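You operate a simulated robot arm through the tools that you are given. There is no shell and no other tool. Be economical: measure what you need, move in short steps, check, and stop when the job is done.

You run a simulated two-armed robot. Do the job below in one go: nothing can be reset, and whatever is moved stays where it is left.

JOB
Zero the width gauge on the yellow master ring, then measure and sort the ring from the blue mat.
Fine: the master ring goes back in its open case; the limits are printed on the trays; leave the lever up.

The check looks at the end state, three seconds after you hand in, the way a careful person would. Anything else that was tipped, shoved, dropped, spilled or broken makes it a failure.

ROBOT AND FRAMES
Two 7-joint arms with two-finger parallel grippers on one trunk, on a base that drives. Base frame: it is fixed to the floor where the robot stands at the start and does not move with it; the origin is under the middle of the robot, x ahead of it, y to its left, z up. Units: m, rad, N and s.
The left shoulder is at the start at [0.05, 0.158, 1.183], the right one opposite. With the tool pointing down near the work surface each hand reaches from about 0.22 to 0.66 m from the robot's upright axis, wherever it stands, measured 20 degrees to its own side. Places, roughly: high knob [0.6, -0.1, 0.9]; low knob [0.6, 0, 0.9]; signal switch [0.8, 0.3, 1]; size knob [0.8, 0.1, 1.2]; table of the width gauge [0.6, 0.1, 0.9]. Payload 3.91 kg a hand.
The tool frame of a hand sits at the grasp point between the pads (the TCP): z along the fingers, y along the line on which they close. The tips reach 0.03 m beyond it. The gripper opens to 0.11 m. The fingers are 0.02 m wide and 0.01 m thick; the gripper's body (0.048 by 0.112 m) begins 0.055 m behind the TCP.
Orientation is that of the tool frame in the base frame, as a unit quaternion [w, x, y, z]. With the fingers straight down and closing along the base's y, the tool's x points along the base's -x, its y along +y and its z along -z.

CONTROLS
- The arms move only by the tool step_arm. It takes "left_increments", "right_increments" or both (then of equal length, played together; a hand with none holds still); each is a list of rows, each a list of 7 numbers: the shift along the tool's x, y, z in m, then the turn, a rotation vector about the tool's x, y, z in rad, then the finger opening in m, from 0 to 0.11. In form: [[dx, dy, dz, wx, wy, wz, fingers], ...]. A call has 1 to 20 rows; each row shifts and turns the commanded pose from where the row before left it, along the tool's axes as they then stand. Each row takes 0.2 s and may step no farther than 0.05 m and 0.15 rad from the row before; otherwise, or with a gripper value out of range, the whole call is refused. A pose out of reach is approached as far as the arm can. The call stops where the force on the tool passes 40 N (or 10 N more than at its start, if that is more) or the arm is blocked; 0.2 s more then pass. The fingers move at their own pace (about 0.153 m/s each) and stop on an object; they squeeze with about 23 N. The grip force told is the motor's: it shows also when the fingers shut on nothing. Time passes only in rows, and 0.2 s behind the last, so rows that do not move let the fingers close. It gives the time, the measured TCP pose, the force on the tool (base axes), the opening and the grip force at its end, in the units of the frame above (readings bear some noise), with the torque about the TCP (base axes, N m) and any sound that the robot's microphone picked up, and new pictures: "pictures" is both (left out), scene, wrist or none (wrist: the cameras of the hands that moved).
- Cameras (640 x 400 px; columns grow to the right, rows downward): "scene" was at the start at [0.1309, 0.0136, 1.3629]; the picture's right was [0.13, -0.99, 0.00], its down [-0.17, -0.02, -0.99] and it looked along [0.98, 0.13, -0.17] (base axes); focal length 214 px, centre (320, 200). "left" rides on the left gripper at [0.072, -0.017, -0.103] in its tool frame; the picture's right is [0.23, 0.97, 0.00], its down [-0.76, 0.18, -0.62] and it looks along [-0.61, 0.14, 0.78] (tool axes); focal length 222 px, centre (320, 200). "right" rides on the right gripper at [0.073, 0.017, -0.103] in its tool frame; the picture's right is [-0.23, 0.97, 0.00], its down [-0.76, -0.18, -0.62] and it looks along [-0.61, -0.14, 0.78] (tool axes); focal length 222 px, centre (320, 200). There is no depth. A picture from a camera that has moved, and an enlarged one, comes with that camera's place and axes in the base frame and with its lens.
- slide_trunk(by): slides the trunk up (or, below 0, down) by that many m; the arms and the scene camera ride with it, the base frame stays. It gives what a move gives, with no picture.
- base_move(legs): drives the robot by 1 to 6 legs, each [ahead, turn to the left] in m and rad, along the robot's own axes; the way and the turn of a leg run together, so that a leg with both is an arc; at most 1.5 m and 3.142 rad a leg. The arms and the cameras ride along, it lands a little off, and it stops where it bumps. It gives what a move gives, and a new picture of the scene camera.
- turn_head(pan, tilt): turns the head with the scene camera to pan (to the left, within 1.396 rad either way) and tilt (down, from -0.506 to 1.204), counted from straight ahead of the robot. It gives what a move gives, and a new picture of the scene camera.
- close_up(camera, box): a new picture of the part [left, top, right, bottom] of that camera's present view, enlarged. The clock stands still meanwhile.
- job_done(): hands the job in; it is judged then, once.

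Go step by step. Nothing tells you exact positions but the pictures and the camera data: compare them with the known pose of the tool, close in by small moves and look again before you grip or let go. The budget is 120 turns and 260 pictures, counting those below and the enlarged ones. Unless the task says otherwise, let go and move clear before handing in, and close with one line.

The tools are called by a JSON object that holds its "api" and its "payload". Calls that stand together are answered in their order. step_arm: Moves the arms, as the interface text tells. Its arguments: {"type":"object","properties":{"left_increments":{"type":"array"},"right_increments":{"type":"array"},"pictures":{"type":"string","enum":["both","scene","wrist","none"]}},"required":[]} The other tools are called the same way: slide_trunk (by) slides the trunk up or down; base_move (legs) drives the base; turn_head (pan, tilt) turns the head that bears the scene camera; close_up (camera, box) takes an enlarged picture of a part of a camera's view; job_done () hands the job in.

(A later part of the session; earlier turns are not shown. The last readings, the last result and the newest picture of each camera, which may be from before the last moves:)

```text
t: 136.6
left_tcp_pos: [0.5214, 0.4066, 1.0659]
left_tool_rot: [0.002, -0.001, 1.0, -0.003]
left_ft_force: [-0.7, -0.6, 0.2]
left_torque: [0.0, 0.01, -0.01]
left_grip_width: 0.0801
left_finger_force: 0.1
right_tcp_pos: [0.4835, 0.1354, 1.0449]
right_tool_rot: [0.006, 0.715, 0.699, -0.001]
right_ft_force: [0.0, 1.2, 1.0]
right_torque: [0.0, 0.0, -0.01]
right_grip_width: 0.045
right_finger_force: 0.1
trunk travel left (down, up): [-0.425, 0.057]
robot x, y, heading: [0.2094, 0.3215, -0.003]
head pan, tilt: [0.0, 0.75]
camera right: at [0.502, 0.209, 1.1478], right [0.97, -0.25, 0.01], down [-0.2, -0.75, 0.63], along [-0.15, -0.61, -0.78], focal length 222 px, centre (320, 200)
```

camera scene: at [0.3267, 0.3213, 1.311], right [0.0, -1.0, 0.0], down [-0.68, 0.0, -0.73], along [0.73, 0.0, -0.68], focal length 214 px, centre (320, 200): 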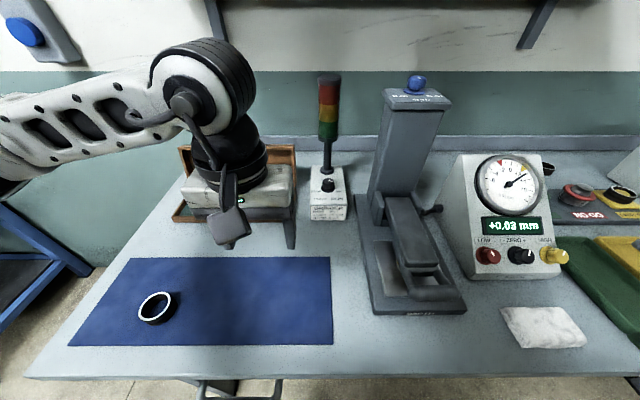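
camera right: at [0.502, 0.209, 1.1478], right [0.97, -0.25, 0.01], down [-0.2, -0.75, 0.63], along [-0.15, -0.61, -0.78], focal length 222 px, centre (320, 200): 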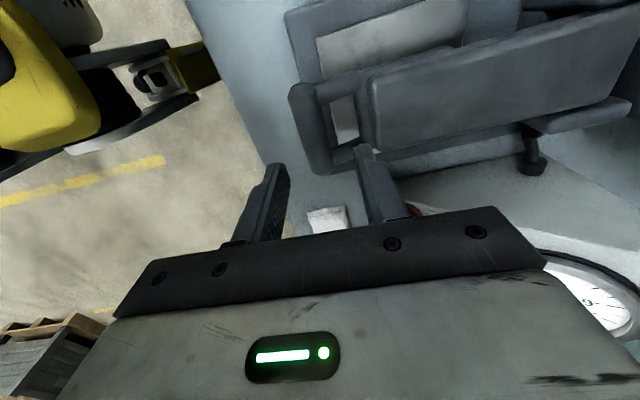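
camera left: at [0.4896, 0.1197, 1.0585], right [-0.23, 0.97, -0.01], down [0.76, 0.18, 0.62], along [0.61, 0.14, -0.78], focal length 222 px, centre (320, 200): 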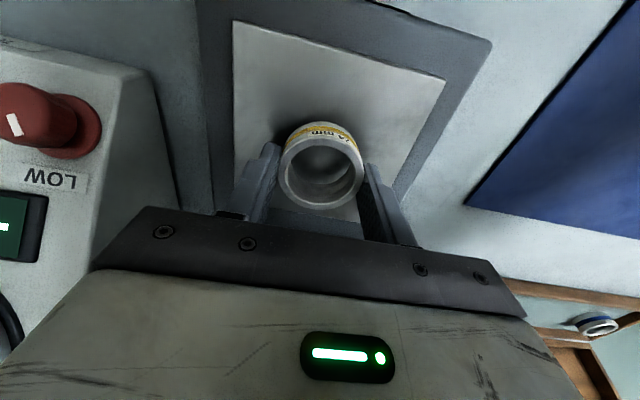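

{"api": "step_arm", "payload": {"right_increments": [[-0.001, -0.005, 0.03, 0, 0, 0, 0.045], [0, 0, 0.035, 0, 0, 0, 0.045], [0, 0, 0.025, 0, 0, 0, 0.045], [0, 0, 0, 0, 0, 0, 0.0], [0, 0, 0, 0, 0, 0, 0.0], [0, 0.0023, -0.023, 0, 0, 0, 0.0], [0, 0.0046, -0.0226, 0, 0, 0, 0.0], [0, 0.0068, -0.0221, 0, 0, 0, 0.0], [0, 0.009, -0.0213, 0, 0, 0, 0.0], [0, 0.0111, -0.0203, 0, 0, 0, 0.0], [0, 0.013, -0.0191, 0, 0, 0, 0.0], [0, 0.0149, -0.0177, 0, 0, 0, 0.0], [0, 0.0166, -0.0161, 0, 0, 0, 0.0], [0, 0.0181, -0.0144, 0, 0, 0, 0.0], [0, 0.0194, -0.0125, 0, 0, 0, 0.0], [0, 0.0206, -0.0105, 0, 0, 0, 0.0], [0, 0, 0, 0, 0, 0, 0.0]], "pictures": "none"}}

```text
t: 140.2
left_tcp_pos: [0.5235, 0.4067, 1.0641]
left_tool_rot: [0.0, 0.0, 1.0, -0.003]
left_ft_force: [0.4, 0.7, 0.5]
left_torque: [-0.01, 0.01, 0.0]
left_grip_width: 0.0801
left_finger_force: 0.0
right_tcp_pos: [0.6198, 0.1324, 1.1524]
right_tool_rot: [0.005, 0.714, 0.7, -0.002]
right_ft_force: [7.5, 9.8, -25.6]
right_torque: [0.31, 0.2, 0.92]
right_grip_width: 0.0238
right_finger_force: 45.2
trunk travel left (down, up): [-0.425, 0.057]
robot x, y, heading: [0.205, 0.3175, 0.002]
head pan, tilt: [0.0, 0.75]
```

{"api": "step_arm", "payload": {"right_increments": [[0, 0.013, -0.004, 0, 0, 0, 0.0], [0, 0.013, -0.003, 0, 0, 0, 0.0], [0, 0.01, -0.001, 0, 0, 0, 0.0], [0, 0, 0, 0, 0, 0, 0.042], [0, 0, 0, 0, 0, 0, 0.045], [0, 0, -0.03, 0, 0, 0, 0.045], [0, 0, -0.045, 0, 0, 0, 0.045], [0, -0.01, -0.015, 0, 0, 0, 0.045], [0, -0.045, 0, 0, 0, 0, 0.045], [0, -0.045, 0, 0, 0, 0, 0.045], [-0.045, 0, 0, 0, 0, 0, 0.045], [-0.045, 0, 0, 0, 0, 0, 0.045], [-0.045, 0, 0, 0, 0, 0, 0.045], [-0.045, 0, 0, 0, 0, 0, 0.045], [-0.045, 0, 0, 0, 0, 0, 0.045], [-0.035, 0, 0, 0, 0, 0, 0.045]], "pictures": "scene"}}

{"api": "close_up", "payload": {"camera": "scene", "box": [370, 230, 466, 310]}}

```text
t: 143.6
left_tcp_pos: [0.5207, 0.4057, 1.065]
left_tool_rot: [0.002, -0.002, 1.0, -0.003]
left_ft_force: [-0.3, 0.4, 0.1]
left_torque: [0.01, 0.0, -0.01]
left_grip_width: 0.0801
left_finger_force: 0.0
right_tcp_pos: [0.5442, -0.1259, 1.2569]
right_tool_rot: [0.006, 0.715, 0.7, -0.001]
right_ft_force: [0.2, -0.9, 0.2]
right_torque: [0.01, -0.01, 0.01]
right_grip_width: 0.0448
right_finger_force: 0.1
trunk travel left (down, up): [-0.425, 0.057]
robot x, y, heading: [0.2062, 0.3193, -0.008]
head pan, tilt: [0.0, 0.75]
camera scene: at [0.33, 0.3192, 1.3105], right [0.0, -1.0, 0.0], down [-0.68, 0.0, -0.73], along [0.73, 0.0, -0.68], focal length 214 px, centre (320, 200)
```

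scene: 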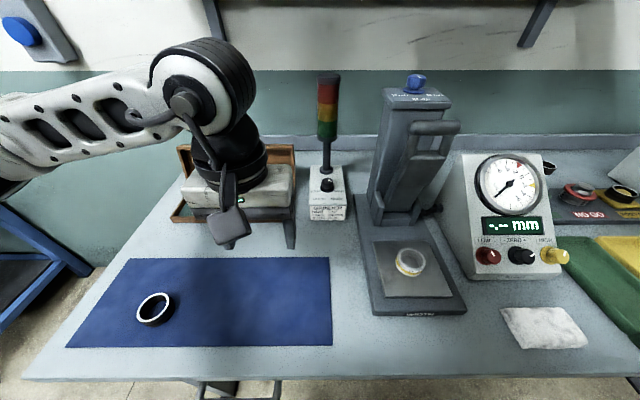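

```text
5.00 times, centred on (418, 270) of scene
camera zoom: at [0.33, 0.3192, 1.3105], right [0.0, -1.0, 0.0], down [-0.68, 0.0, -0.73], along [0.73, 0.0, -0.68], focal length 1072 px, centre (-170, -150)
```

zoom: 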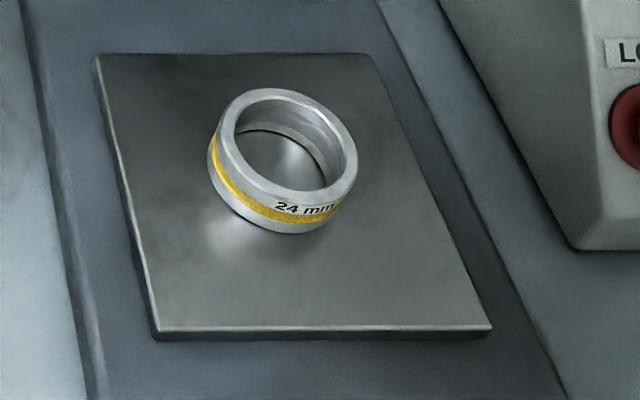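

The lever is up and the ring untouched. The left hand picks up the master ring.

{"api": "step_arm", "payload": {"left_increments": [[-0.0068, -0.0445, 0, 0, 0, 0, 0.08], [-0.0068, -0.0445, 0, 0, 0, 0, 0.08], [-0.0068, -0.0445, 0, 0, 0, 0, 0.08], [-0.0068, -0.0445, 0, 0, 0, 0, 0.08], [-0.0068, -0.0445, 0, 0, 0, 0, 0.08], [-0.0068, -0.0445, 0, 0, 0, 0, 0.08], [0, 0, 0.04, 0, 0, 0, 0.08], [0, 0, 0.04, 0, 0, 0, 0.08], [0, 0, 0.037, 0, 0, 0, 0.08], [0, 0, 0, 0, 0, 0, 0.06], [0, 0, 0, 0, 0, 0, 0.04], [0, 0, 0, 0, 0, 0, 0.04]], "pictures": "none"}}

{"api": "close_up", "payload": {"camera": "scene", "box": [360, 200, 480, 310]}}

```text
t: 146.2
left_tcp_pos: [0.5622, 0.1392, 0.9476]
left_tool_rot: [0.001, -0.001, 1.0, -0.003]
left_ft_force: [0.8, 0.5, -0.5]
left_torque: [0.03, 0.02, -0.01]
left_grip_width: 0.0514
left_finger_force: 22.7
right_tcp_pos: [0.5427, -0.1247, 1.2551]
right_tool_rot: [0.007, 0.715, 0.699, 0.0]
right_ft_force: [-0.3, 0.4, -0.1]
right_torque: [-0.03, -0.02, 0.01]
right_grip_width: 0.0449
right_finger_force: 0.1
trunk travel left (down, up): [-0.425, 0.057]
robot x, y, heading: [0.2094, 0.317, -0.005]
head pan, tilt: [0.0, 0.75]
```

```text
3.64 times, centred on (420, 255) of scene
camera zoom: at [0.3301, 0.3195, 1.3105], right [0.0, -1.0, 0.0], down [-0.68, 0.0, -0.73], along [0.73, 0.0, -0.68], focal length 780 px, centre (-44, 0)
```

zoom: 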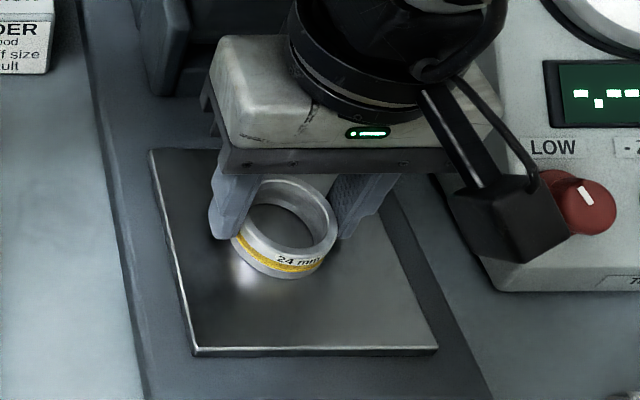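

Gripped. I carry it back over its place in the case.

{"api": "step_arm", "payload": {"left_increments": [[0, 0, -0.02, 0, 0, 0, 0.04], [0, 0, -0.045, 0, 0, 0, 0.04], [0, 0, -0.045, 0, 0, 0, 0.04], [0, 0, -0.045, 0, 0, 0, 0.04], [0, 0, -0.045, 0, 0, 0, 0.04], [-0.0201, 0.0408, 0, 0, 0, 0, 0.04], [-0.0201, 0.0408, 0, 0, 0, 0, 0.04], [-0.0201, 0.0408, 0, 0, 0, 0, 0.04], [-0.0201, 0.0408, 0, 0, 0, 0, 0.04], [-0.0201, 0.0408, 0, 0, 0, 0, 0.04], [-0.0201, 0.0408, 0, 0, 0, 0, 0.04], [-0.0201, 0.0408, 0, 0, 0, 0, 0.04], [-0.0201, 0.0408, 0, 0, 0, 0, 0.04], [-0.0201, 0.0408, 0, 0, 0, 0, 0.04], [-0.0201, 0.0408, 0, 0, 0, 0, 0.04], [0, 0, 0.04, 0, 0, 0, 0.04], [0, 0, 0.04, 0, 0, 0, 0.04], [0, 0, 0.04, 0, 0, 0, 0.04], [0, 0, 0.03, 0, 0, 0, 0.04]], "pictures": "both"}}

{"api": "close_up", "payload": {"camera": "scene", "box": [160, 130, 310, 230]}}

```text
t: 150.2
left_tcp_pos: [0.7615, 0.5498, 0.9998]
left_tool_rot: [0.002, 0.0, 1.0, -0.003]
left_ft_force: [-0.3, -0.1, -1.0]
left_torque: [0.02, 0.03, 0.01]
left_grip_width: 0.0513
left_finger_force: 22.5
right_tcp_pos: [0.5435, -0.1245, 1.2553]
right_tool_rot: [0.007, 0.715, 0.699, 0.0]
right_ft_force: [1.0, -0.1, 0.0]
right_torque: [0.02, -0.01, 0.02]
right_grip_width: 0.0452
right_finger_force: 0.1
trunk travel left (down, up): [-0.425, 0.057]
robot x, y, heading: [0.2046, 0.318, -0.005]
head pan, tilt: [0.0, 0.75]
camera scene: at [0.3303, 0.3197, 1.3105], right [0.0, -1.0, 0.0], down [-0.68, 0.0, -0.73], along [0.73, 0.0, -0.68], focal length 214 px, centre (320, 200)
camera left: at [0.6904, 0.5324, 1.1026], right [-0.23, 0.97, -0.01], down [0.76, 0.18, 0.62], along [0.61, 0.14, -0.78], focal length 222 px, centre (320, 200)
```

scene: 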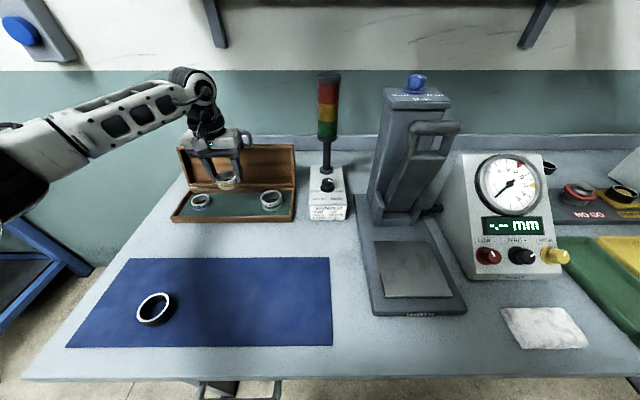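
left: 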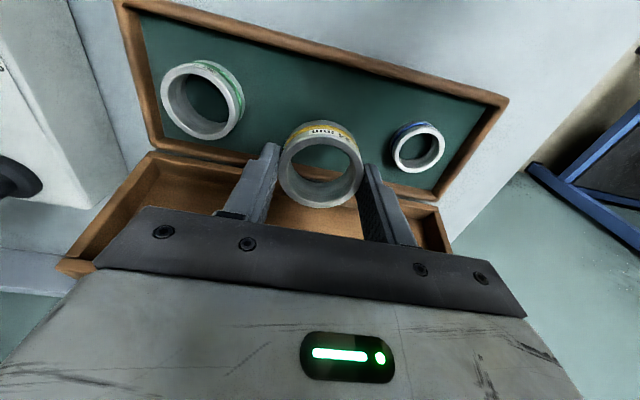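

```text
4.00 times, centred on (235, 180) of scene
camera zoom: at [0.3303, 0.3197, 1.3105], right [0.0, -1.0, 0.0], down [-0.68, 0.0, -0.73], along [0.73, 0.0, -0.68], focal length 858 px, centre (660, 280)
```

zoom: 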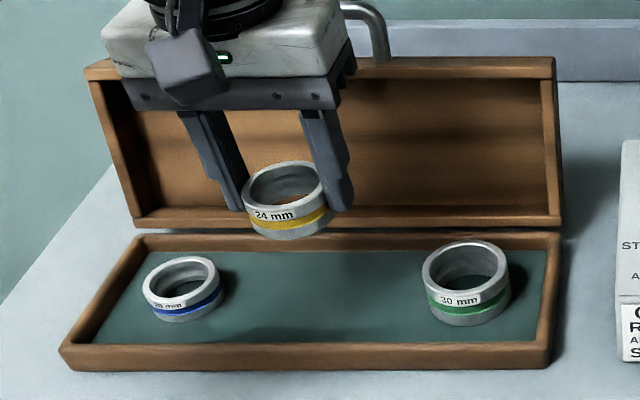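

{"api": "step_arm", "payload": {"left_increments": [[0.003, -0.001, 0.03, 0, 0, 0, 0.04], [0, 0, 0.028, 0, 0, 0, 0.04], [0, 0, 0.006, 0, 0, 0, 0.04], [0, 0, 0.003, 0, 0, 0, 0.04], [0, 0, 0.002, 0, 0, 0, 0.04], [0, 0, 0, 0, 0, 0, 0.04]], "pictures": "none"}}

{"api": "close_up", "payload": {"camera": "scene", "box": [160, 130, 310, 230]}}

```text
t: 151.6
left_tcp_pos: [0.7582, 0.5482, 0.9287]
left_tool_rot: [0.002, -0.001, 1.0, -0.002]
left_ft_force: [0.8, 0.0, -2.2]
left_torque: [-0.02, 0.03, 0.0]
left_grip_width: 0.0512
left_finger_force: 22.9
right_tcp_pos: [0.545, -0.1252, 1.2546]
right_tool_rot: [0.006, 0.715, 0.699, 0.0]
right_ft_force: [-0.3, 0.0, 0.2]
right_torque: [0.04, 0.01, 0.0]
right_grip_width: 0.045
right_finger_force: 0.0
trunk travel left (down, up): [-0.425, 0.057]
robot x, y, heading: [0.2066, 0.3164, -0.007]
head pan, tilt: [0.0, 0.75]
```

```text
4.00 times, centred on (235, 180) of scene
camera zoom: at [0.3302, 0.3195, 1.3105], right [0.0, -1.0, 0.0], down [-0.68, 0.0, -0.73], along [0.73, 0.0, -0.68], focal length 858 px, centre (660, 280)
```

zoom: 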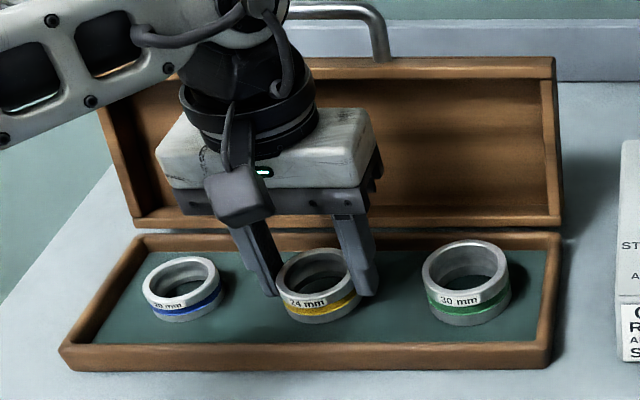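

{"api": "step_arm", "payload": {"left_increments": [[0, -0.003, 0, 0, 0, 0, 0.04], [0, 0, 0.002, 0, 0, 0, 0.04], [0, 0, 0.0015, 0, 0, 0, 0.04], [0, 0, 0, 0, 0, 0, 0.04]], "pictures": "none"}}

```text
t: 152.6
left_tcp_pos: [0.7603, 0.5446, 0.9261]
left_tool_rot: [0.001, -0.001, 1.0, -0.003]
left_ft_force: [0.6, -0.1, -1.6]
left_torque: [-0.01, 0.01, 0.0]
left_grip_width: 0.0514
left_finger_force: 23.4
right_tcp_pos: [0.5432, -0.125, 1.2563]
right_tool_rot: [0.007, 0.715, 0.699, 0.0]
right_ft_force: [-0.4, -0.6, -0.4]
right_torque: [-0.04, -0.01, 0.01]
right_grip_width: 0.045
right_finger_force: 0.1
trunk travel left (down, up): [-0.425, 0.057]
robot x, y, heading: [0.2134, 0.319, -0.006]
head pan, tilt: [0.0, 0.75]
```

{"api": "step_arm", "payload": {"left_increments": [[0, 0, 0.002, 0, 0, 0, 0.04], [0, 0, 0.002, 0, 0, 0, 0.04], [0, 0, 0.002, 0, 0, 0, 0.04], [0, 0, 0, 0, 0, 0, 0.04]], "pictures": "none"}}

{"api": "close_up", "payload": {"camera": "scene", "box": [190, 170, 280, 230]}}

```text
t: 153.6
left_tcp_pos: [0.7603, 0.5455, 0.9228]
left_tool_rot: [0.005, -0.002, 1.0, -0.003]
left_ft_force: [0.4, 4.8, 22.7]
left_torque: [0.47, 0.25, -0.01]
left_grip_width: 0.0511
left_finger_force: 23.2
right_tcp_pos: [0.5421, -0.1255, 1.2563]
right_tool_rot: [0.007, 0.715, 0.699, 0.0]
right_ft_force: [0.3, 0.1, 1.2]
right_torque: [-0.04, -0.01, -0.01]
right_grip_width: 0.0452
right_finger_force: 0.2
trunk travel left (down, up): [-0.425, 0.057]
robot x, y, heading: [0.2092, 0.3177, -0.004]
head pan, tilt: [0.0, 0.75]
```

```text
6.67 times, centred on (235, 200) of scene
camera zoom: at [0.328, 0.3191, 1.311], right [0.0, -1.0, 0.0], down [-0.68, 0.0, -0.73], along [0.73, 0.0, -0.68], focal length 1430 px, centre (887, 200)
```

zoom: 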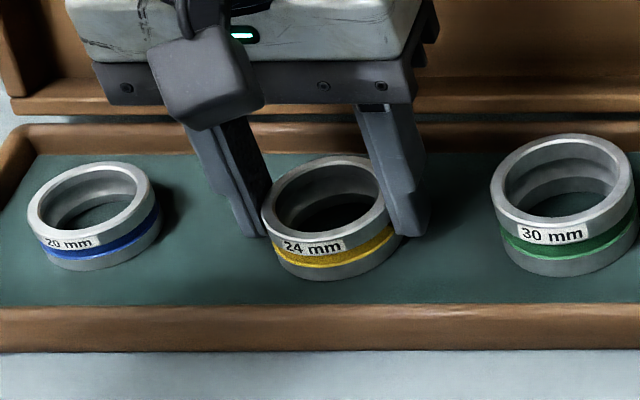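

Seated. I release the master and move the left hand over the ring on the mat.

{"api": "step_arm", "payload": {"left_increments": [[0, 0, -0.003, 0, 0, 0, 0.04], [0, 0, 0, 0, 0, 0, 0.06], [0, 0, 0, 0, 0, 0, 0.075], [0, 0, -0.03, 0, 0, 0, 0.075], [0, 0, -0.045, 0, 0, 0, 0.075], [0, 0, -0.045, 0, 0, 0, 0.075], [0, 0, -0.045, 0, 0, 0, 0.075], [0.04, 0.01, 0, 0, 0, 0, 0.09], [0.04, 0.01, 0, 0, 0, 0, 0.09], [0.04, 0.01, 0, 0, 0, 0, 0.09], [0.04, 0.01, 0, 0, 0, 0, 0.09], [0.04, 0.01, 0, 0, 0, 0, 0.09], [0.04, 0.01, 0, 0, 0, 0, 0.09], [0.04, 0.01, 0, 0, 0, 0, 0.09], [0, 0, 0.04, 0, 0, 0, 0.09], [0, 0, 0.04, 0, 0, 0, 0.09], [0, 0, 0, 0, 0, 0, 0.09]], "pictures": "both"}}

{"api": "close_up", "payload": {"camera": "scene", "box": [160, 130, 310, 230]}}

```text
t: 157.2
left_tcp_pos: [0.4787, 0.6159, 1.0075]
left_tool_rot: [0.002, -0.001, 1.0, -0.003]
left_ft_force: [-0.8, 0.7, 0.0]
left_torque: [-0.02, -0.01, 0.03]
left_grip_width: 0.09
left_finger_force: 0.0
right_tcp_pos: [0.5438, -0.1256, 1.2552]
right_tool_rot: [0.005, 0.715, 0.699, 0.0]
right_ft_force: [0.1, 0.1, -0.5]
right_torque: [-0.03, 0.02, 0.01]
right_grip_width: 0.0449
right_finger_force: 0.0
trunk travel left (down, up): [-0.425, 0.057]
robot x, y, heading: [0.2099, 0.3181, -0.004]
head pan, tilt: [0.0, 0.75]
camera scene: at [0.3301, 0.3194, 1.3105], right [0.0, -1.0, 0.0], down [-0.68, 0.0, -0.73], along [0.73, 0.0, -0.68], focal length 214 px, centre (320, 200)
camera left: at [0.4075, 0.5992, 1.1095], right [-0.23, 0.97, -0.01], down [0.76, 0.18, 0.63], along [0.61, 0.14, -0.78], focal length 222 px, centre (320, 200)
```

scene: 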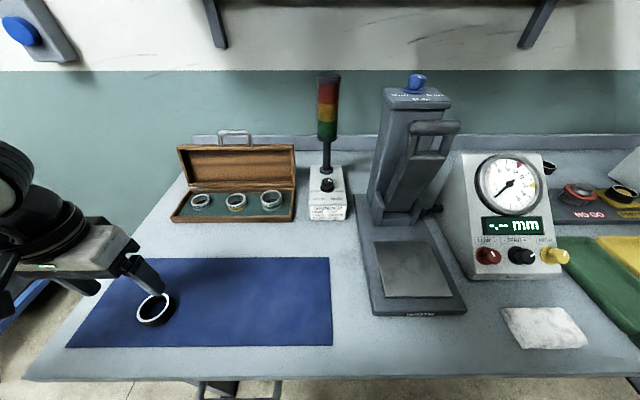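
left: 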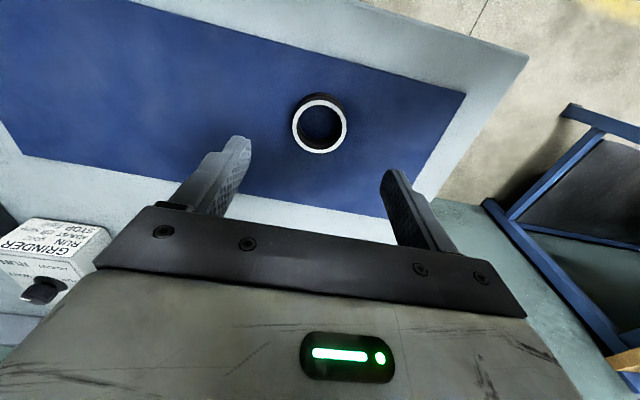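

```text
4.00 times, centred on (235, 180) of scene
camera zoom: at [0.3301, 0.3194, 1.3105], right [0.0, -1.0, 0.0], down [-0.68, 0.0, -0.73], along [0.73, 0.0, -0.68], focal length 858 px, centre (660, 280)
```

zoom: 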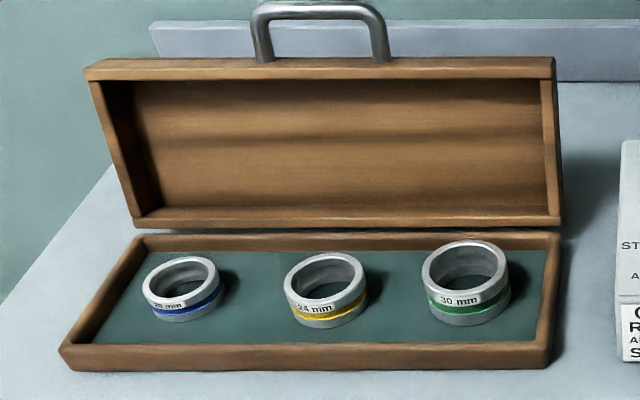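

The master sits well in the case. I descend toward the mat ring.

{"api": "step_arm", "payload": {"left_increments": [[-0.003, -0.001, 0.04, 0, 0, 0, 0.08], [0, 0, 0.035, 0, 0, 0, 0.08], [0, 0, 0, 0, 0, 0, 0.08]], "pictures": "wrist"}}

{"api": "close_up", "payload": {"camera": "scene", "box": [90, 250, 220, 350]}}

```text
t: 158.0
left_tcp_pos: [0.4812, 0.6129, 0.9328]
left_tool_rot: [0.002, -0.001, 1.0, -0.002]
left_ft_force: [0.1, 0.1, 0.5]
left_torque: [0.01, -0.02, -0.02]
left_grip_width: 0.0802
left_finger_force: 0.0
right_tcp_pos: [0.5443, -0.125, 1.2546]
right_tool_rot: [0.006, 0.716, 0.699, 0.001]
right_ft_force: [-0.2, -0.3, 0.4]
right_torque: [0.03, -0.02, 0.0]
right_grip_width: 0.045
right_finger_force: 0.0
trunk travel left (down, up): [-0.425, 0.057]
robot x, y, heading: [0.2136, 0.3198, 0.002]
head pan, tilt: [0.0, 0.75]
camera left: at [0.4092, 0.5967, 1.0336], right [-0.23, 0.97, -0.01], down [0.76, 0.18, 0.62], along [0.61, 0.14, -0.78], focal length 222 px, centre (320, 200)
```

left: 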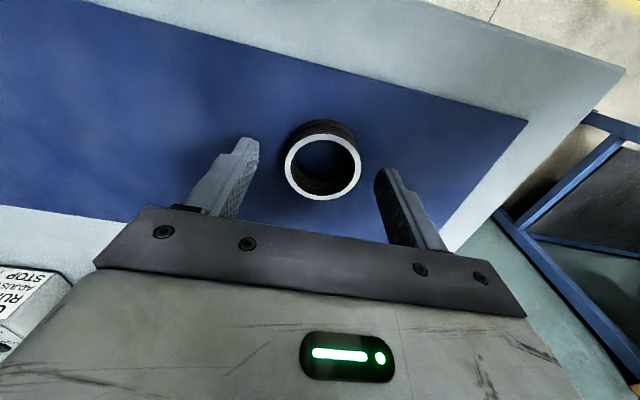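

```text
4.00 times, centred on (155, 300) of scene
camera zoom: at [0.33, 0.3194, 1.3105], right [0.0, -1.0, 0.0], down [-0.68, 0.0, -0.73], along [0.73, 0.0, -0.68], focal length 858 px, centre (980, -200)
```

zoom: 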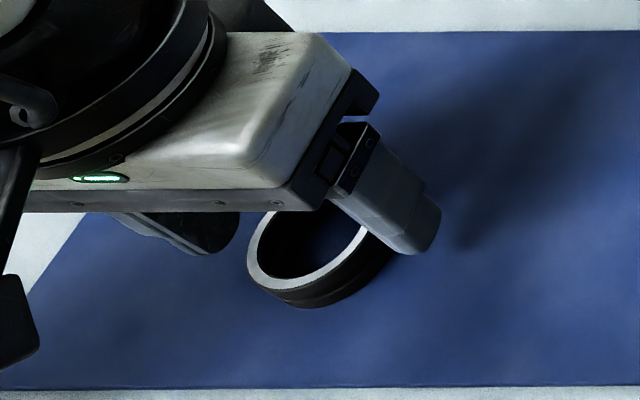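

{"api": "step_arm", "payload": {"left_increments": [[0, 0.002, 0.01, 0, 0, 0, 0.08], [0, 0, 0.006, 0, 0, 0, 0.08], [0, 0, 0, 0, 0, 0, 0.06], [0, 0, 0, 0, 0, 0, 0.04], [0, 0, 0, 0, 0, 0, 0.04]], "pictures": "wrist"}}

{"api": "close_up", "payload": {"camera": "scene", "box": [90, 250, 220, 350]}}

```text
t: 159.2
left_tcp_pos: [0.4828, 0.6161, 0.9151]
left_tool_rot: [0.001, -0.001, 1.0, -0.003]
left_ft_force: [0.4, -1.4, 0.0]
left_torque: [0.01, -0.06, 0.0]
left_grip_width: 0.0509
left_finger_force: 23.3
right_tcp_pos: [0.5438, -0.1247, 1.256]
right_tool_rot: [0.006, 0.715, 0.699, 0.0]
right_ft_force: [0.7, 0.2, 0.8]
right_torque: [-0.02, 0.0, -0.01]
right_grip_width: 0.0451
right_finger_force: 0.0
trunk travel left (down, up): [-0.425, 0.057]
robot x, y, heading: [0.2067, 0.3172, -0.001]
head pan, tilt: [0.0, 0.75]
camera left: at [0.4105, 0.5989, 1.0181], right [-0.23, 0.97, -0.01], down [0.76, 0.18, 0.62], along [0.61, 0.14, -0.78], focal length 222 px, centre (320, 200)
```

left: 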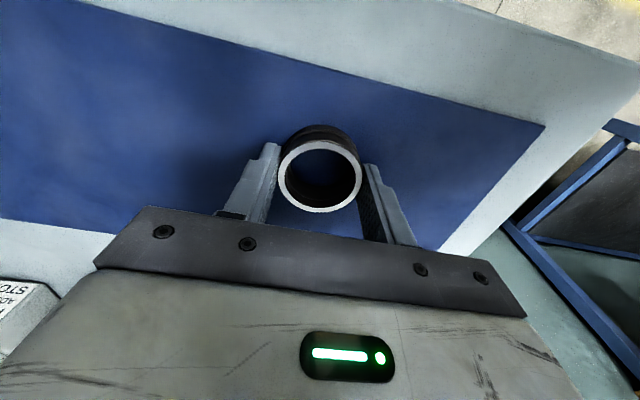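

```text
4.00 times, centred on (155, 300) of scene
camera zoom: at [0.3301, 0.3194, 1.3105], right [0.0, -1.0, 0.0], down [-0.68, 0.0, -0.73], along [0.73, 0.0, -0.68], focal length 858 px, centre (980, -200)
```

zoom: 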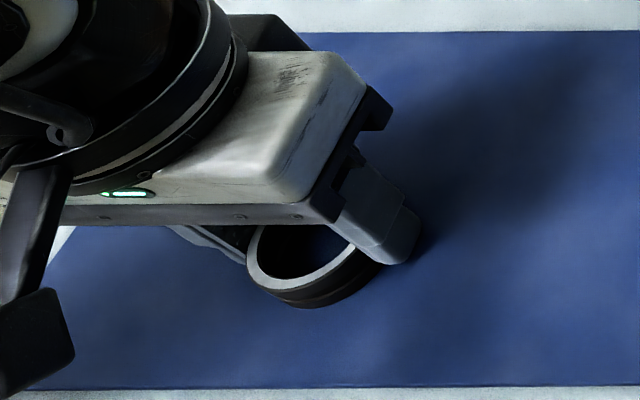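

Gripped at 51 mm. I carry it to the gauge table.

{"api": "step_arm", "payload": {"left_increments": [[0, 0, -0.03, 0, 0, 0, 0.04], [0, 0, -0.045, 0, 0, 0, 0.04], [0, 0, -0.045, 0, 0, 0, 0.04], [0, 0, -0.045, 0, 0, 0, 0.04], [0, 0, -0.04, 0, 0, 0, 0.04], [-0.0067, -0.0434, 0, 0, 0, 0, 0.04], [-0.0067, -0.0434, 0, 0, 0, 0, 0.04], [-0.0067, -0.0434, 0, 0, 0, 0, 0.04], [-0.0067, -0.0434, 0, 0, 0, 0, 0.04], [-0.0067, -0.0434, 0, 0, 0, 0, 0.04], [-0.0067, -0.0434, 0, 0, 0, 0, 0.04], [-0.0067, -0.0434, 0, 0, 0, 0, 0.04], [-0.0067, -0.0434, 0, 0, 0, 0, 0.04], [-0.0067, -0.0434, 0, 0, 0, 0, 0.04], [-0.0067, -0.0434, 0, 0, 0, 0, 0.04], [-0.0067, -0.0434, 0, 0, 0, 0, 0.04], [0, 0, 0.045, 0, 0, 0, 0.04], [0, 0, 0.045, 0, 0, 0, 0.04], [0, 0, 0.045, 0, 0, 0, 0.04], [0, 0, 0.02, 0, 0, 0, 0.04]], "pictures": "wrist"}}

{"api": "close_up", "payload": {"camera": "scene", "box": [360, 200, 480, 310]}}

```text
t: 163.4
left_tcp_pos: [0.5584, 0.1383, 0.969]
left_tool_rot: [0.001, 0.0, 1.0, -0.003]
left_ft_force: [-0.5, 0.0, -1.6]
left_torque: [0.04, -0.01, -0.02]
left_grip_width: 0.0509
left_finger_force: 22.7
right_tcp_pos: [0.5447, -0.1257, 1.2555]
right_tool_rot: [0.006, 0.715, 0.699, -0.001]
right_ft_force: [-0.1, -0.4, -0.5]
right_torque: [0.02, 0.0, 0.02]
right_grip_width: 0.0451
right_finger_force: 0.0
trunk travel left (down, up): [-0.425, 0.057]
robot x, y, heading: [0.2109, 0.3184, -0.004]
head pan, tilt: [0.0, 0.75]
camera left: at [0.4864, 0.1217, 1.0708], right [-0.23, 0.97, -0.01], down [0.76, 0.18, 0.62], along [0.61, 0.14, -0.78], focal length 222 px, centre (320, 200)
```

left: 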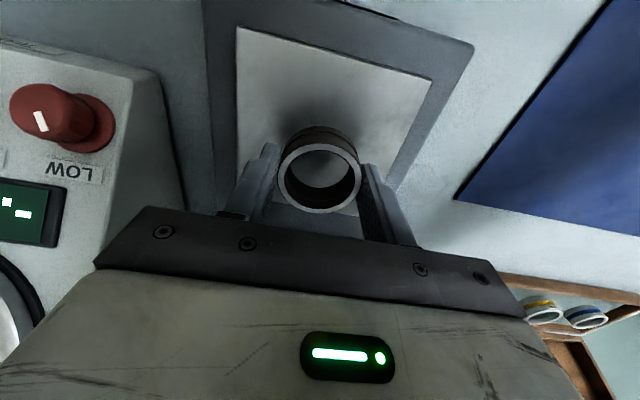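

```text
3.64 times, centred on (420, 255) of scene
camera zoom: at [0.3301, 0.3194, 1.3105], right [0.0, -1.0, 0.0], down [-0.68, 0.0, -0.73], along [0.73, 0.0, -0.68], focal length 780 px, centre (-44, 0)
```

zoom: 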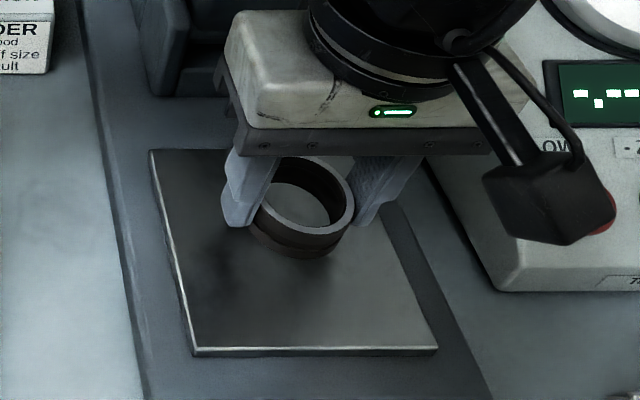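

{"api": "step_arm", "payload": {"left_increments": [[0, 0, 0.012, 0, 0, 0, 0.04], [0, 0, 0.005, 0, 0, 0, 0.04], [0, 0, 0.002, 0, 0, 0, 0.04], [0, 0, 0, 0, 0, 0, 0.04]], "pictures": "none"}}

{"api": "close_up", "payload": {"camera": "scene", "box": [360, 200, 480, 310]}}

```text
t: 164.4
left_tcp_pos: [0.5562, 0.1379, 0.9496]
left_tool_rot: [0.002, -0.001, 1.0, -0.003]
left_ft_force: [-0.1, 0.8, -1.7]
left_torque: [0.02, 0.01, 0.03]
left_grip_width: 0.0509
left_finger_force: 23.4
right_tcp_pos: [0.5437, -0.1256, 1.2557]
right_tool_rot: [0.006, 0.716, 0.698, 0.0]
right_ft_force: [-0.4, 0.3, 0.3]
right_torque: [0.0, 0.01, -0.01]
right_grip_width: 0.0448
right_finger_force: 0.1
trunk travel left (down, up): [-0.425, 0.057]
robot x, y, heading: [0.2085, 0.319, -0.002]
head pan, tilt: [0.0, 0.75]
```

```text
3.64 times, centred on (420, 255) of scene
camera zoom: at [0.3301, 0.3195, 1.3105], right [0.0, -1.0, 0.0], down [-0.68, 0.0, -0.73], along [0.73, 0.0, -0.68], focal length 780 px, centre (-44, 0)
```

zoom: 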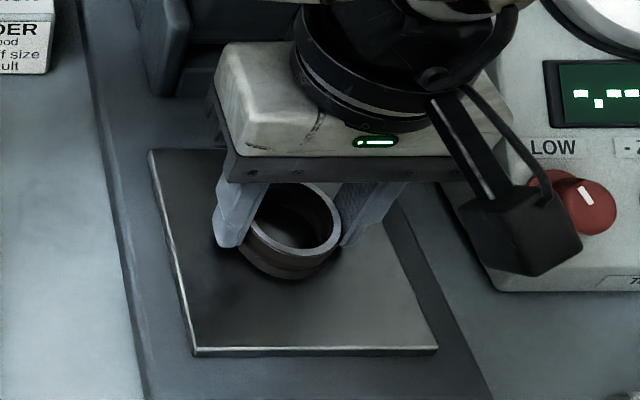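

{"api": "step_arm", "payload": {"left_increments": [[0, 0.002, 0.002, 0, 0, 0, 0.04], [0, 0, 0.002, 0, 0, 0, 0.04], [0, 0, 0.002, 0, 0, 0, 0.04], [0, 0, 0, 0, 0, 0, 0.04]], "pictures": "none"}}

```text
t: 165.4
left_tcp_pos: [0.5576, 0.1412, 0.9463]
left_tool_rot: [0.003, 0.0, 1.0, -0.004]
left_ft_force: [0.8, 1.3, 19.2]
left_torque: [0.42, 0.11, -0.02]
left_grip_width: 0.0511
left_finger_force: 23.0
right_tcp_pos: [0.5418, -0.1243, 1.2555]
right_tool_rot: [0.007, 0.715, 0.699, 0.0]
right_ft_force: [-0.1, 0.5, 0.0]
right_torque: [-0.01, 0.02, -0.01]
right_grip_width: 0.0449
right_finger_force: 0.1
trunk travel left (down, up): [-0.425, 0.057]
robot x, y, heading: [0.2074, 0.3229, -0.003]
head pan, tilt: [0.0, 0.75]
```

Contact. I release, lift away to the left and check the placement.

{"api": "step_arm", "payload": {"left_increments": [[0, 0, -0.002, 0, 0, 0, 0.04], [0, 0, 0, 0, 0, 0, 0.06], [0, 0, 0, 0, 0, 0, 0.08], [0, 0, -0.03, 0, 0, 0, 0.08], [0, 0, -0.045, 0, 0, 0, 0.08], [0, 0, -0.045, 0, 0, 0, 0.08], [0.01, 0.045, 0, 0, 0, 0, 0.08], [0.01, 0.045, 0, 0, 0, 0, 0.08], [0.01, 0.045, 0, 0, 0, 0, 0.08], [0.01, 0.045, 0, 0, 0, 0, 0.08], [0, 0.045, 0, 0, 0, 0, 0.08], [0, 0.045, 0, 0, 0, 0, 0.08]], "right_increments": [[0, 0, 0, 0, 0, 0, 0.044], [0, 0, 0, 0, 0, 0, 0.044], [0, 0, 0, 0, 0, 0, 0.044], [0, 0, 0, 0, 0, 0, 0.044], [0, 0, 0, 0, 0, 0, 0.044], [0, 0, 0, 0, 0, 0, 0.044], [0, 0, 0, 0, 0, 0, 0.044], [0, 0, 0, 0, 0, 0, 0.044], [0, 0, 0, 0, 0, 0, 0.044], [0, 0, 0, 0, 0, 0, 0.044], [0, 0, 0, 0, 0, 0, 0.044], [0, 0, 0, 0, 0, 0, 0.044]], "pictures": "none"}}

{"api": "close_up", "payload": {"camera": "scene", "box": [370, 230, 466, 310]}}

```text
t: 168.0
left_tcp_pos: [0.5163, 0.4129, 1.0636]
left_tool_rot: [0.002, 0.0, 1.0, -0.002]
left_ft_force: [-0.3, 0.0, 0.5]
left_torque: [0.01, -0.01, 0.01]
left_grip_width: 0.08
left_finger_force: 0.0
right_tcp_pos: [0.543, -0.1249, 1.2556]
right_tool_rot: [0.007, 0.715, 0.699, -0.001]
right_ft_force: [-0.1, 0.8, 0.7]
right_torque: [-0.04, -0.02, 0.03]
right_grip_width: 0.0438
right_finger_force: 0.1
trunk travel left (down, up): [-0.425, 0.057]
robot x, y, heading: [0.2089, 0.3199, -0.001]
head pan, tilt: [0.0, 0.75]
```

```text
5.00 times, centred on (418, 270) of scene
camera zoom: at [0.3298, 0.3204, 1.3106], right [0.0, -1.0, 0.0], down [-0.68, 0.0, -0.73], along [0.73, 0.0, -0.68], focal length 1072 px, centre (-170, -150)
```

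zoom: 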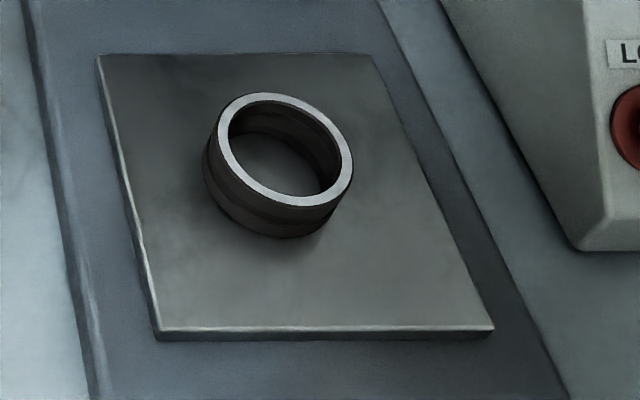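

The ring is centred. The right hand goes to the lever again.

{"api": "step_arm", "payload": {"right_increments": [[0, 0, 0, 0, 0, -0.0226, 0.044], [0.043, 0.0185, 0, 0, 0, 0, 0.044], [0.043, 0.0185, 0, 0, 0, 0, 0.044], [0.043, 0.0185, 0, 0, 0, 0, 0.044], [0.043, 0.0185, 0, 0, 0, 0, 0.044], [0.043, 0.0185, 0, 0, 0, 0, 0.044], [0.043, 0.0185, 0, 0, 0, 0, 0.044], [0, 0, 0.04, 0, 0, 0, 0.044], [0, 0, 0.04, 0, 0, 0, 0.044], [0, 0, 0, 0, 0, 0, 0.0], [0, 0, 0, 0, 0, 0, 0.0]], "pictures": "wrist"}}

```text
t: 170.4
left_tcp_pos: [0.5167, 0.4121, 1.0646]
left_tool_rot: [0.002, -0.001, 1.0, -0.002]
left_ft_force: [1.2, -0.1, 0.3]
left_torque: [0.0, 0.01, 0.01]
left_grip_width: 0.08
left_finger_force: 0.0
right_tcp_pos: [0.6575, 0.1303, 1.177]
right_tool_rot: [0.007, 0.707, 0.707, 0.0]
right_ft_force: [-2.6, -0.9, 2.4]
right_torque: [-0.19, 0.17, 0.11]
right_grip_width: 0.024
right_finger_force: 44.9
trunk travel left (down, up): [-0.425, 0.057]
robot x, y, heading: [0.2043, 0.3192, 0.002]
head pan, tilt: [0.0, 0.75]
camera right: at [0.6728, 0.2047, 1.2793], right [0.97, -0.23, 0.01], down [-0.18, -0.76, 0.63], along [-0.14, -0.61, -0.78], focal length 222 px, centre (320, 200)
```

right: 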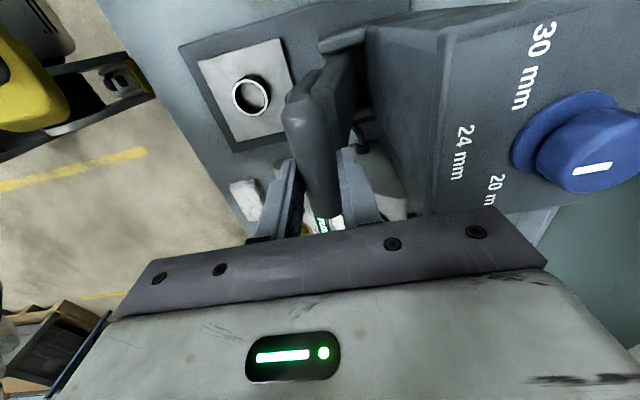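

Well gripped. I swing the lever down and stop just above contact.

{"api": "step_arm", "payload": {"right_increments": [[0, -0.0222, 0.0064, 0, 0, 0, 0.0], [0, -0.0215, 0.0086, 0, 0, 0, 0.0], [0, -0.0205, 0.0107, 0, 0, 0, 0.0], [0, -0.0193, 0.0127, 0, 0, 0, 0.0], [0, -0.018, 0.0145, 0, 0, 0, 0.0], [0, -0.0164, 0.0163, 0, 0, 0, 0.0], [0, -0.0147, 0.0178, 0, 0, 0, 0.0], [0, -0.0129, 0.0192, 0, 0, 0, 0.0], [0, -0.0109, 0.0204, 0, 0, 0, 0.0], [0, -0.0088, 0.0214, 0, 0, 0, 0.0], [0, -0.0073, 0.0219, 0, 0, 0, 0.0], [0, -0.005, 0.02, 0, 0, 0, 0.0], [0, -0.001, 0.008, 0, 0, 0, 0.0], [0, 0, 0, 0, 0, 0, 0.0]], "pictures": "none"}}

```text
t: 173.4
left_tcp_pos: [0.5158, 0.4146, 1.0643]
left_tool_rot: [0.002, -0.001, 1.0, -0.003]
left_ft_force: [-0.2, 0.0, 0.7]
left_torque: [-0.01, -0.01, 0.02]
left_grip_width: 0.0801
left_finger_force: 0.1
right_tcp_pos: [0.4808, 0.1292, 0.9765]
right_tool_rot: [0.007, 0.707, 0.707, 0.0]
right_ft_force: [-1.9, 17.0, -1.1]
right_torque: [0.0, -0.21, 0.06]
right_grip_width: 0.0236
right_finger_force: 45.4
trunk travel left (down, up): [-0.425, 0.057]
robot x, y, heading: [0.2107, 0.3179, -0.005]
head pan, tilt: [0.0, 0.75]
```

{"api": "step_arm", "payload": {"right_increments": [[0.002, 0, 0.004, 0, 0, 0, 0.0], [0, 0, 0.004, 0, 0, 0, 0.0], [0, 0, 0.003, 0, 0, 0, 0.0], [0, 0, 0.003, 0, 0, 0, 0.0], [0, 0, 0.003, 0, 0, 0, 0.0], [0, 0, 0, 0, 0, 0, 0.0]], "pictures": "none"}}

```text
t: 174.8
left_tcp_pos: [0.5164, 0.413, 1.0649]
left_tool_rot: [0.003, -0.001, 1.0, -0.003]
left_ft_force: [0.3, -1.1, 0.4]
left_torque: [0.03, 0.0, -0.01]
left_grip_width: 0.0798
left_finger_force: 0.0
right_tcp_pos: [0.4797, 0.1301, 0.9612]
right_tool_rot: [0.008, 0.708, 0.706, 0.0]
right_ft_force: [-4.9, -9.8, 36.1]
right_torque: [-0.07, 0.0, 0.21]
right_grip_width: 0.0238
right_finger_force: 45.3
trunk travel left (down, up): [-0.425, 0.057]
robot x, y, heading: [0.2114, 0.3193, -0.003]
head pan, tilt: [0.0, 0.75]
```

Contact. I release, draw the hand away and read the width.

{"api": "step_arm", "payload": {"right_increments": [[0, 0, -0.002, 0, 0, 0, 0.035], [0, 0, 0, 0, 0, 0, 0.044], [0, 0, -0.02, 0, 0, 0, 0.044], [0, 0, -0.04, 0, 0, 0, 0.044], [0, 0, -0.045, 0, 0, 0, 0.044], [-0.045, 0, -0.02, 0, 0, 0, 0.044], [-0.045, -0.005, 0, 0, 0, 0, 0.044], [-0.045, -0.005, 0, 0, 0, 0, 0.044], [-0.045, 0, 0, 0, 0, 0, 0.044]], "pictures": "none"}}

{"api": "close_up", "payload": {"camera": "scene", "box": [440, 140, 600, 280]}}

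```text
t: 176.8
left_tcp_pos: [0.5154, 0.4132, 1.0645]
left_tool_rot: [0.003, -0.001, 1.0, -0.004]
left_ft_force: [-0.1, -0.3, 0.1]
left_torque: [-0.02, -0.03, -0.03]
left_grip_width: 0.0799
left_finger_force: 0.0
right_tcp_pos: [0.4663, -0.0479, 1.0866]
right_tool_rot: [0.006, 0.706, 0.708, -0.001]
right_ft_force: [-0.1, 0.6, -0.2]
right_torque: [-0.03, -0.03, 0.01]
right_grip_width: 0.0442
right_finger_force: 0.0
trunk travel left (down, up): [-0.425, 0.057]
robot x, y, heading: [0.2072, 0.3177, -0.005]
head pan, tilt: [0.0, 0.75]
```

```text
2.86 times, centred on (520, 210) of scene
camera zoom: at [0.3288, 0.3202, 1.3107], right [0.0, -1.0, 0.0], down [-0.68, 0.0, -0.73], along [0.73, 0.0, -0.68], focal length 613 px, centre (-251, 171)
```

zoom: 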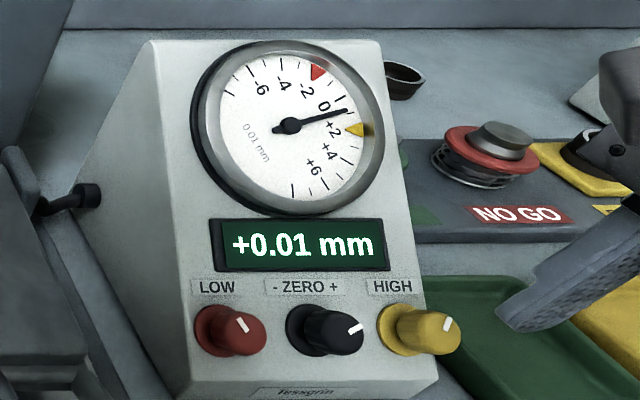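

The ring measures +0.01 mm: GOOD, green tray. I raise the lever again.

{"api": "step_arm", "payload": {"right_increments": [[0.045, 0.003, 0, 0, 0, 0, 0.045], [0.045, 0.003, 0, 0, 0, 0, 0.045], [0.045, 0.003, 0, 0, 0, 0, 0.045], [0.045, 0.003, 0, 0, 0, 0, 0.045], [0, 0, 0.045, 0, 0, 0, 0.045], [0, 0, 0.045, 0, 0, 0, 0.045], [0, 0, 0.038, 0, 0, 0, 0.045], [0, 0, 0, 0, 0, 0, 0.0], [0, 0, 0, 0, 0, 0, 0.0], [0, 0, 0, 0, 0, 0, 0.0]], "pictures": "wrist"}}

```text
t: 179.0
left_tcp_pos: [0.5163, 0.4129, 1.0645]
left_tool_rot: [0.003, -0.001, 1.0, -0.002]
left_ft_force: [0.0, 0.1, -0.2]
left_torque: [0.0, 0.0, 0.01]
left_grip_width: 0.0799
left_finger_force: 0.1
right_tcp_pos: [0.4802, 0.1321, 0.9572]
right_tool_rot: [0.005, 0.707, 0.707, -0.001]
right_ft_force: [-13.4, -1.3, -3.9]
right_torque: [0.73, 0.23, 0.22]
right_grip_width: 0.0236
right_finger_force: 45.1
trunk travel left (down, up): [-0.425, 0.057]
robot x, y, heading: [0.2085, 0.3191, -0.003]
head pan, tilt: [0.0, 0.75]
camera right: at [0.4962, 0.2061, 1.0601], right [0.97, -0.23, 0.01], down [-0.18, -0.76, 0.63], along [-0.14, -0.61, -0.78], focal length 222 px, centre (320, 200)
```

right: 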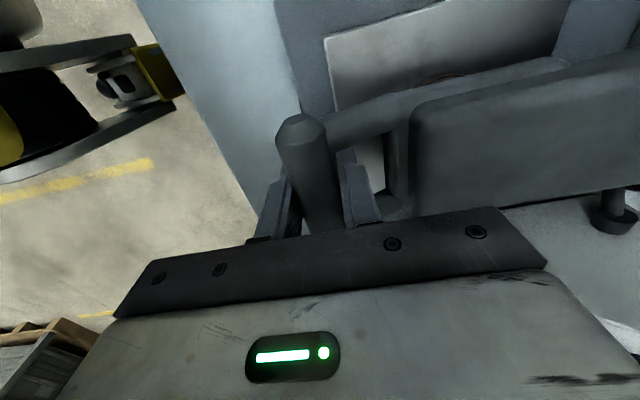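

{"api": "step_arm", "payload": {"right_increments": [[0, 0.0023, -0.023, 0, 0, 0, 0.0], [0, 0.0046, -0.0226, 0, 0, 0, 0.0], [0, 0.0068, -0.0221, 0, 0, 0, 0.0], [0, 0.009, -0.0213, 0, 0, 0, 0.0], [0, 0.0111, -0.0203, 0, 0, 0, 0.0], [0, 0.013, -0.0191, 0, 0, 0, 0.0], [0, 0.0149, -0.0177, 0, 0, 0, 0.0], [0, 0.0166, -0.0161, 0, 0, 0, 0.0], [0, 0.0181, -0.0144, 0, 0, 0, 0.0], [0, 0.0194, -0.0125, 0, 0, 0, 0.0], [0, 0.0206, -0.0105, 0, 0, 0, 0.0], [0, 0.013, -0.004, 0, 0, 0, 0.0], [0, 0.013, -0.003, 0, 0, 0, 0.0], [0, 0.009, -0.001, 0, 0, 0, 0.0], [0, 0, 0, 0, 0, 0, 0.0]], "pictures": "none"}}

```text
t: 182.2
left_tcp_pos: [0.5204, 0.4133, 1.063]
left_tool_rot: [0.001, -0.001, 1.0, -0.003]
left_ft_force: [0.2, 0.0, 0.4]
left_torque: [0.01, 0.04, -0.02]
left_grip_width: 0.0801
left_finger_force: 0.1
right_tcp_pos: [0.6531, 0.1326, 1.1668]
right_tool_rot: [0.005, 0.707, 0.707, -0.002]
right_ft_force: [4.0, 9.7, -23.2]
right_torque: [-0.08, 0.16, 0.28]
right_grip_width: 0.0237
right_finger_force: 44.7
trunk travel left (down, up): [-0.425, 0.057]
robot x, y, heading: [0.209, 0.3236, -0.003]
head pan, tilt: [0.0, 0.75]
```

{"api": "step_arm", "payload": {"right_increments": [[0, 0.006, 0, 0, 0, 0, 0.0], [0, 0, 0, 0, 0, 0, 0.042], [0, 0, 0, 0, 0, 0, 0.045], [0, 0, -0.035, 0, 0, 0, 0.045], [0, -0.005, -0.045, 0, 0, 0, 0.045], [0, -0.045, 0, 0, 0, 0, 0.045], [0, -0.045, 0, 0, 0, 0, 0.045], [0, -0.045, 0, 0, 0, 0, 0.06], [0, 0, 0, 0, 0, -0.1428, 0.08], [0, 0, 0, 0, 0, -0.1428, 0.08], [0, 0, 0, 0, 0, -0.1428, 0.08], [0, 0, 0, 0, 0, -0.1428, 0.08], [0, 0, 0, 0, 0, -0.1428, 0.08], [0, 0, 0, 0, 0, -0.1428, 0.08], [0, 0, 0, 0, 0, -0.1428, 0.08], [0, 0, 0, 0, 0, -0.1428, 0.08], [0, 0, 0, 0, 0, -0.1428, 0.08], [0, 0, 0, 0, 0, -0.1428, 0.08], [0, 0, 0, 0, 0, -0.1428, 0.08]], "pictures": "both"}}

```text
t: 186.2
left_tcp_pos: [0.517, 0.4123, 1.0642]
left_tool_rot: [0.001, 0.0, 1.0, -0.002]
left_ft_force: [-0.3, 0.5, -0.5]
left_torque: [-0.01, 0.01, 0.0]
left_grip_width: 0.08
left_finger_force: 0.1
right_tcp_pos: [0.5173, 0.133, 1.2469]
right_tool_rot: [0.004, -0.001, 1.0, -0.006]
right_ft_force: [-0.8, -0.3, 0.6]
right_torque: [-0.03, -0.02, -0.01]
right_grip_width: 0.0799
right_finger_force: 0.0
trunk travel left (down, up): [-0.425, 0.057]
robot x, y, heading: [0.2084, 0.3181, -0.004]
head pan, tilt: [0.0, 0.75]
camera scene: at [0.3301, 0.3195, 1.3105], right [0.0, -1.0, 0.0], down [-0.68, 0.0, -0.73], along [0.73, 0.0, -0.68], focal length 214 px, centre (320, 200)
camera right: at [0.4442, 0.1508, 1.3483], right [0.22, 0.97, -0.01], down [0.76, -0.17, 0.63], along [0.61, -0.15, -0.78], focal length 222 px, centre (320, 200)
```

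scene: 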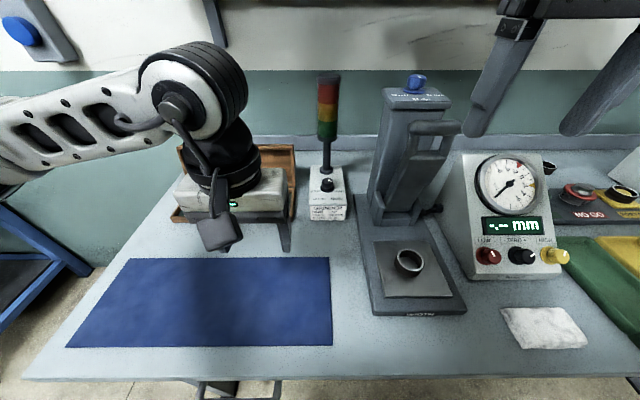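
right: 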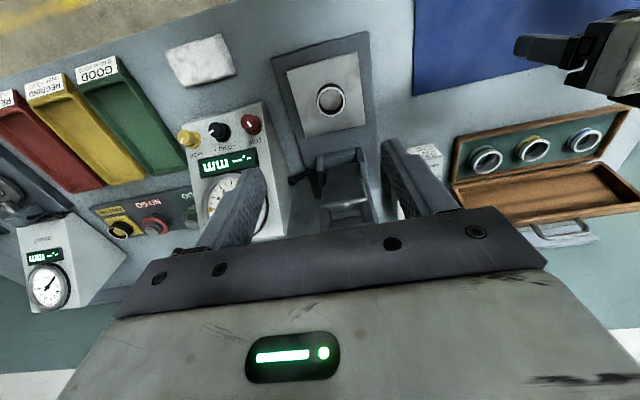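

{"api": "step_arm", "payload": {"right_increments": [[-0.02, 0.003, 0.04, 0, 0, 0, 0.08], [-0.021, 0.003, 0.04, 0, 0, 0, 0.08], [0, 0, 0.045, 0, 0, 0, 0.08], [0, 0, 0.045, 0, 0, 0, 0.08], [0, 0, 0.045, 0, 0, 0, 0.08], [0, 0, 0.025, 0, 0, 0, 0.08], [0, 0, 0, 0, 0, 0, 0.08]], "pictures": "wrist"}}

{"api": "close_up", "payload": {"camera": "scene", "box": [340, 160, 500, 310]}}

```text
t: 187.8
left_tcp_pos: [0.5163, 0.4134, 1.0641]
left_tool_rot: [0.002, -0.001, 1.0, -0.003]
left_ft_force: [0.5, 0.7, 0.6]
left_torque: [-0.01, 0.01, 0.02]
left_grip_width: 0.0799
left_finger_force: 0.1
right_tcp_pos: [0.5579, 0.1363, 1.0042]
right_tool_rot: [0.004, 0.0, 1.0, -0.004]
right_ft_force: [0.0, 0.0, -0.7]
right_torque: [-0.07, -0.02, 0.01]
right_grip_width: 0.08
right_finger_force: 0.0
trunk travel left (down, up): [-0.425, 0.057]
robot x, y, heading: [0.2052, 0.3162, -0.003]
head pan, tilt: [0.0, 0.75]
camera right: at [0.4855, 0.1548, 1.1073], right [0.23, 0.97, -0.01], down [0.76, -0.17, 0.63], along [0.61, -0.15, -0.78], focal length 222 px, centre (320, 200)
```

right: 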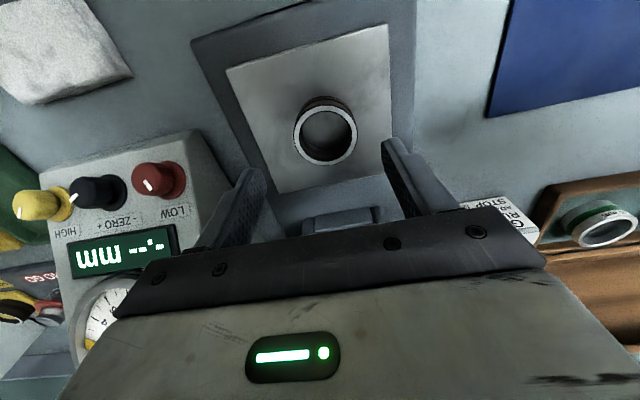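

```text
2.67 times, centred on (420, 235) of scene
camera zoom: at [0.33, 0.3195, 1.3105], right [0.0, -1.0, 0.0], down [-0.68, 0.0, -0.73], along [0.73, 0.0, -0.68], focal length 572 px, centre (53, 107)
```

zoom: 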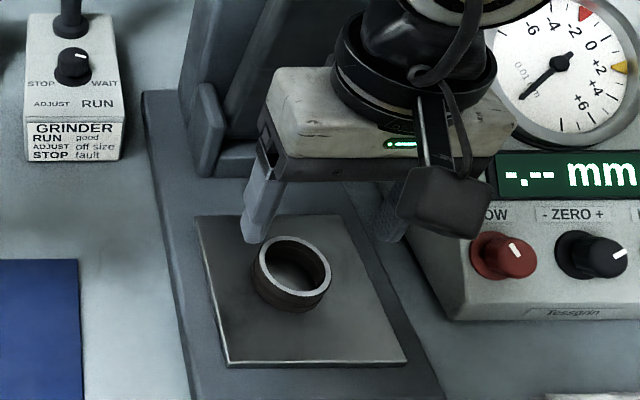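

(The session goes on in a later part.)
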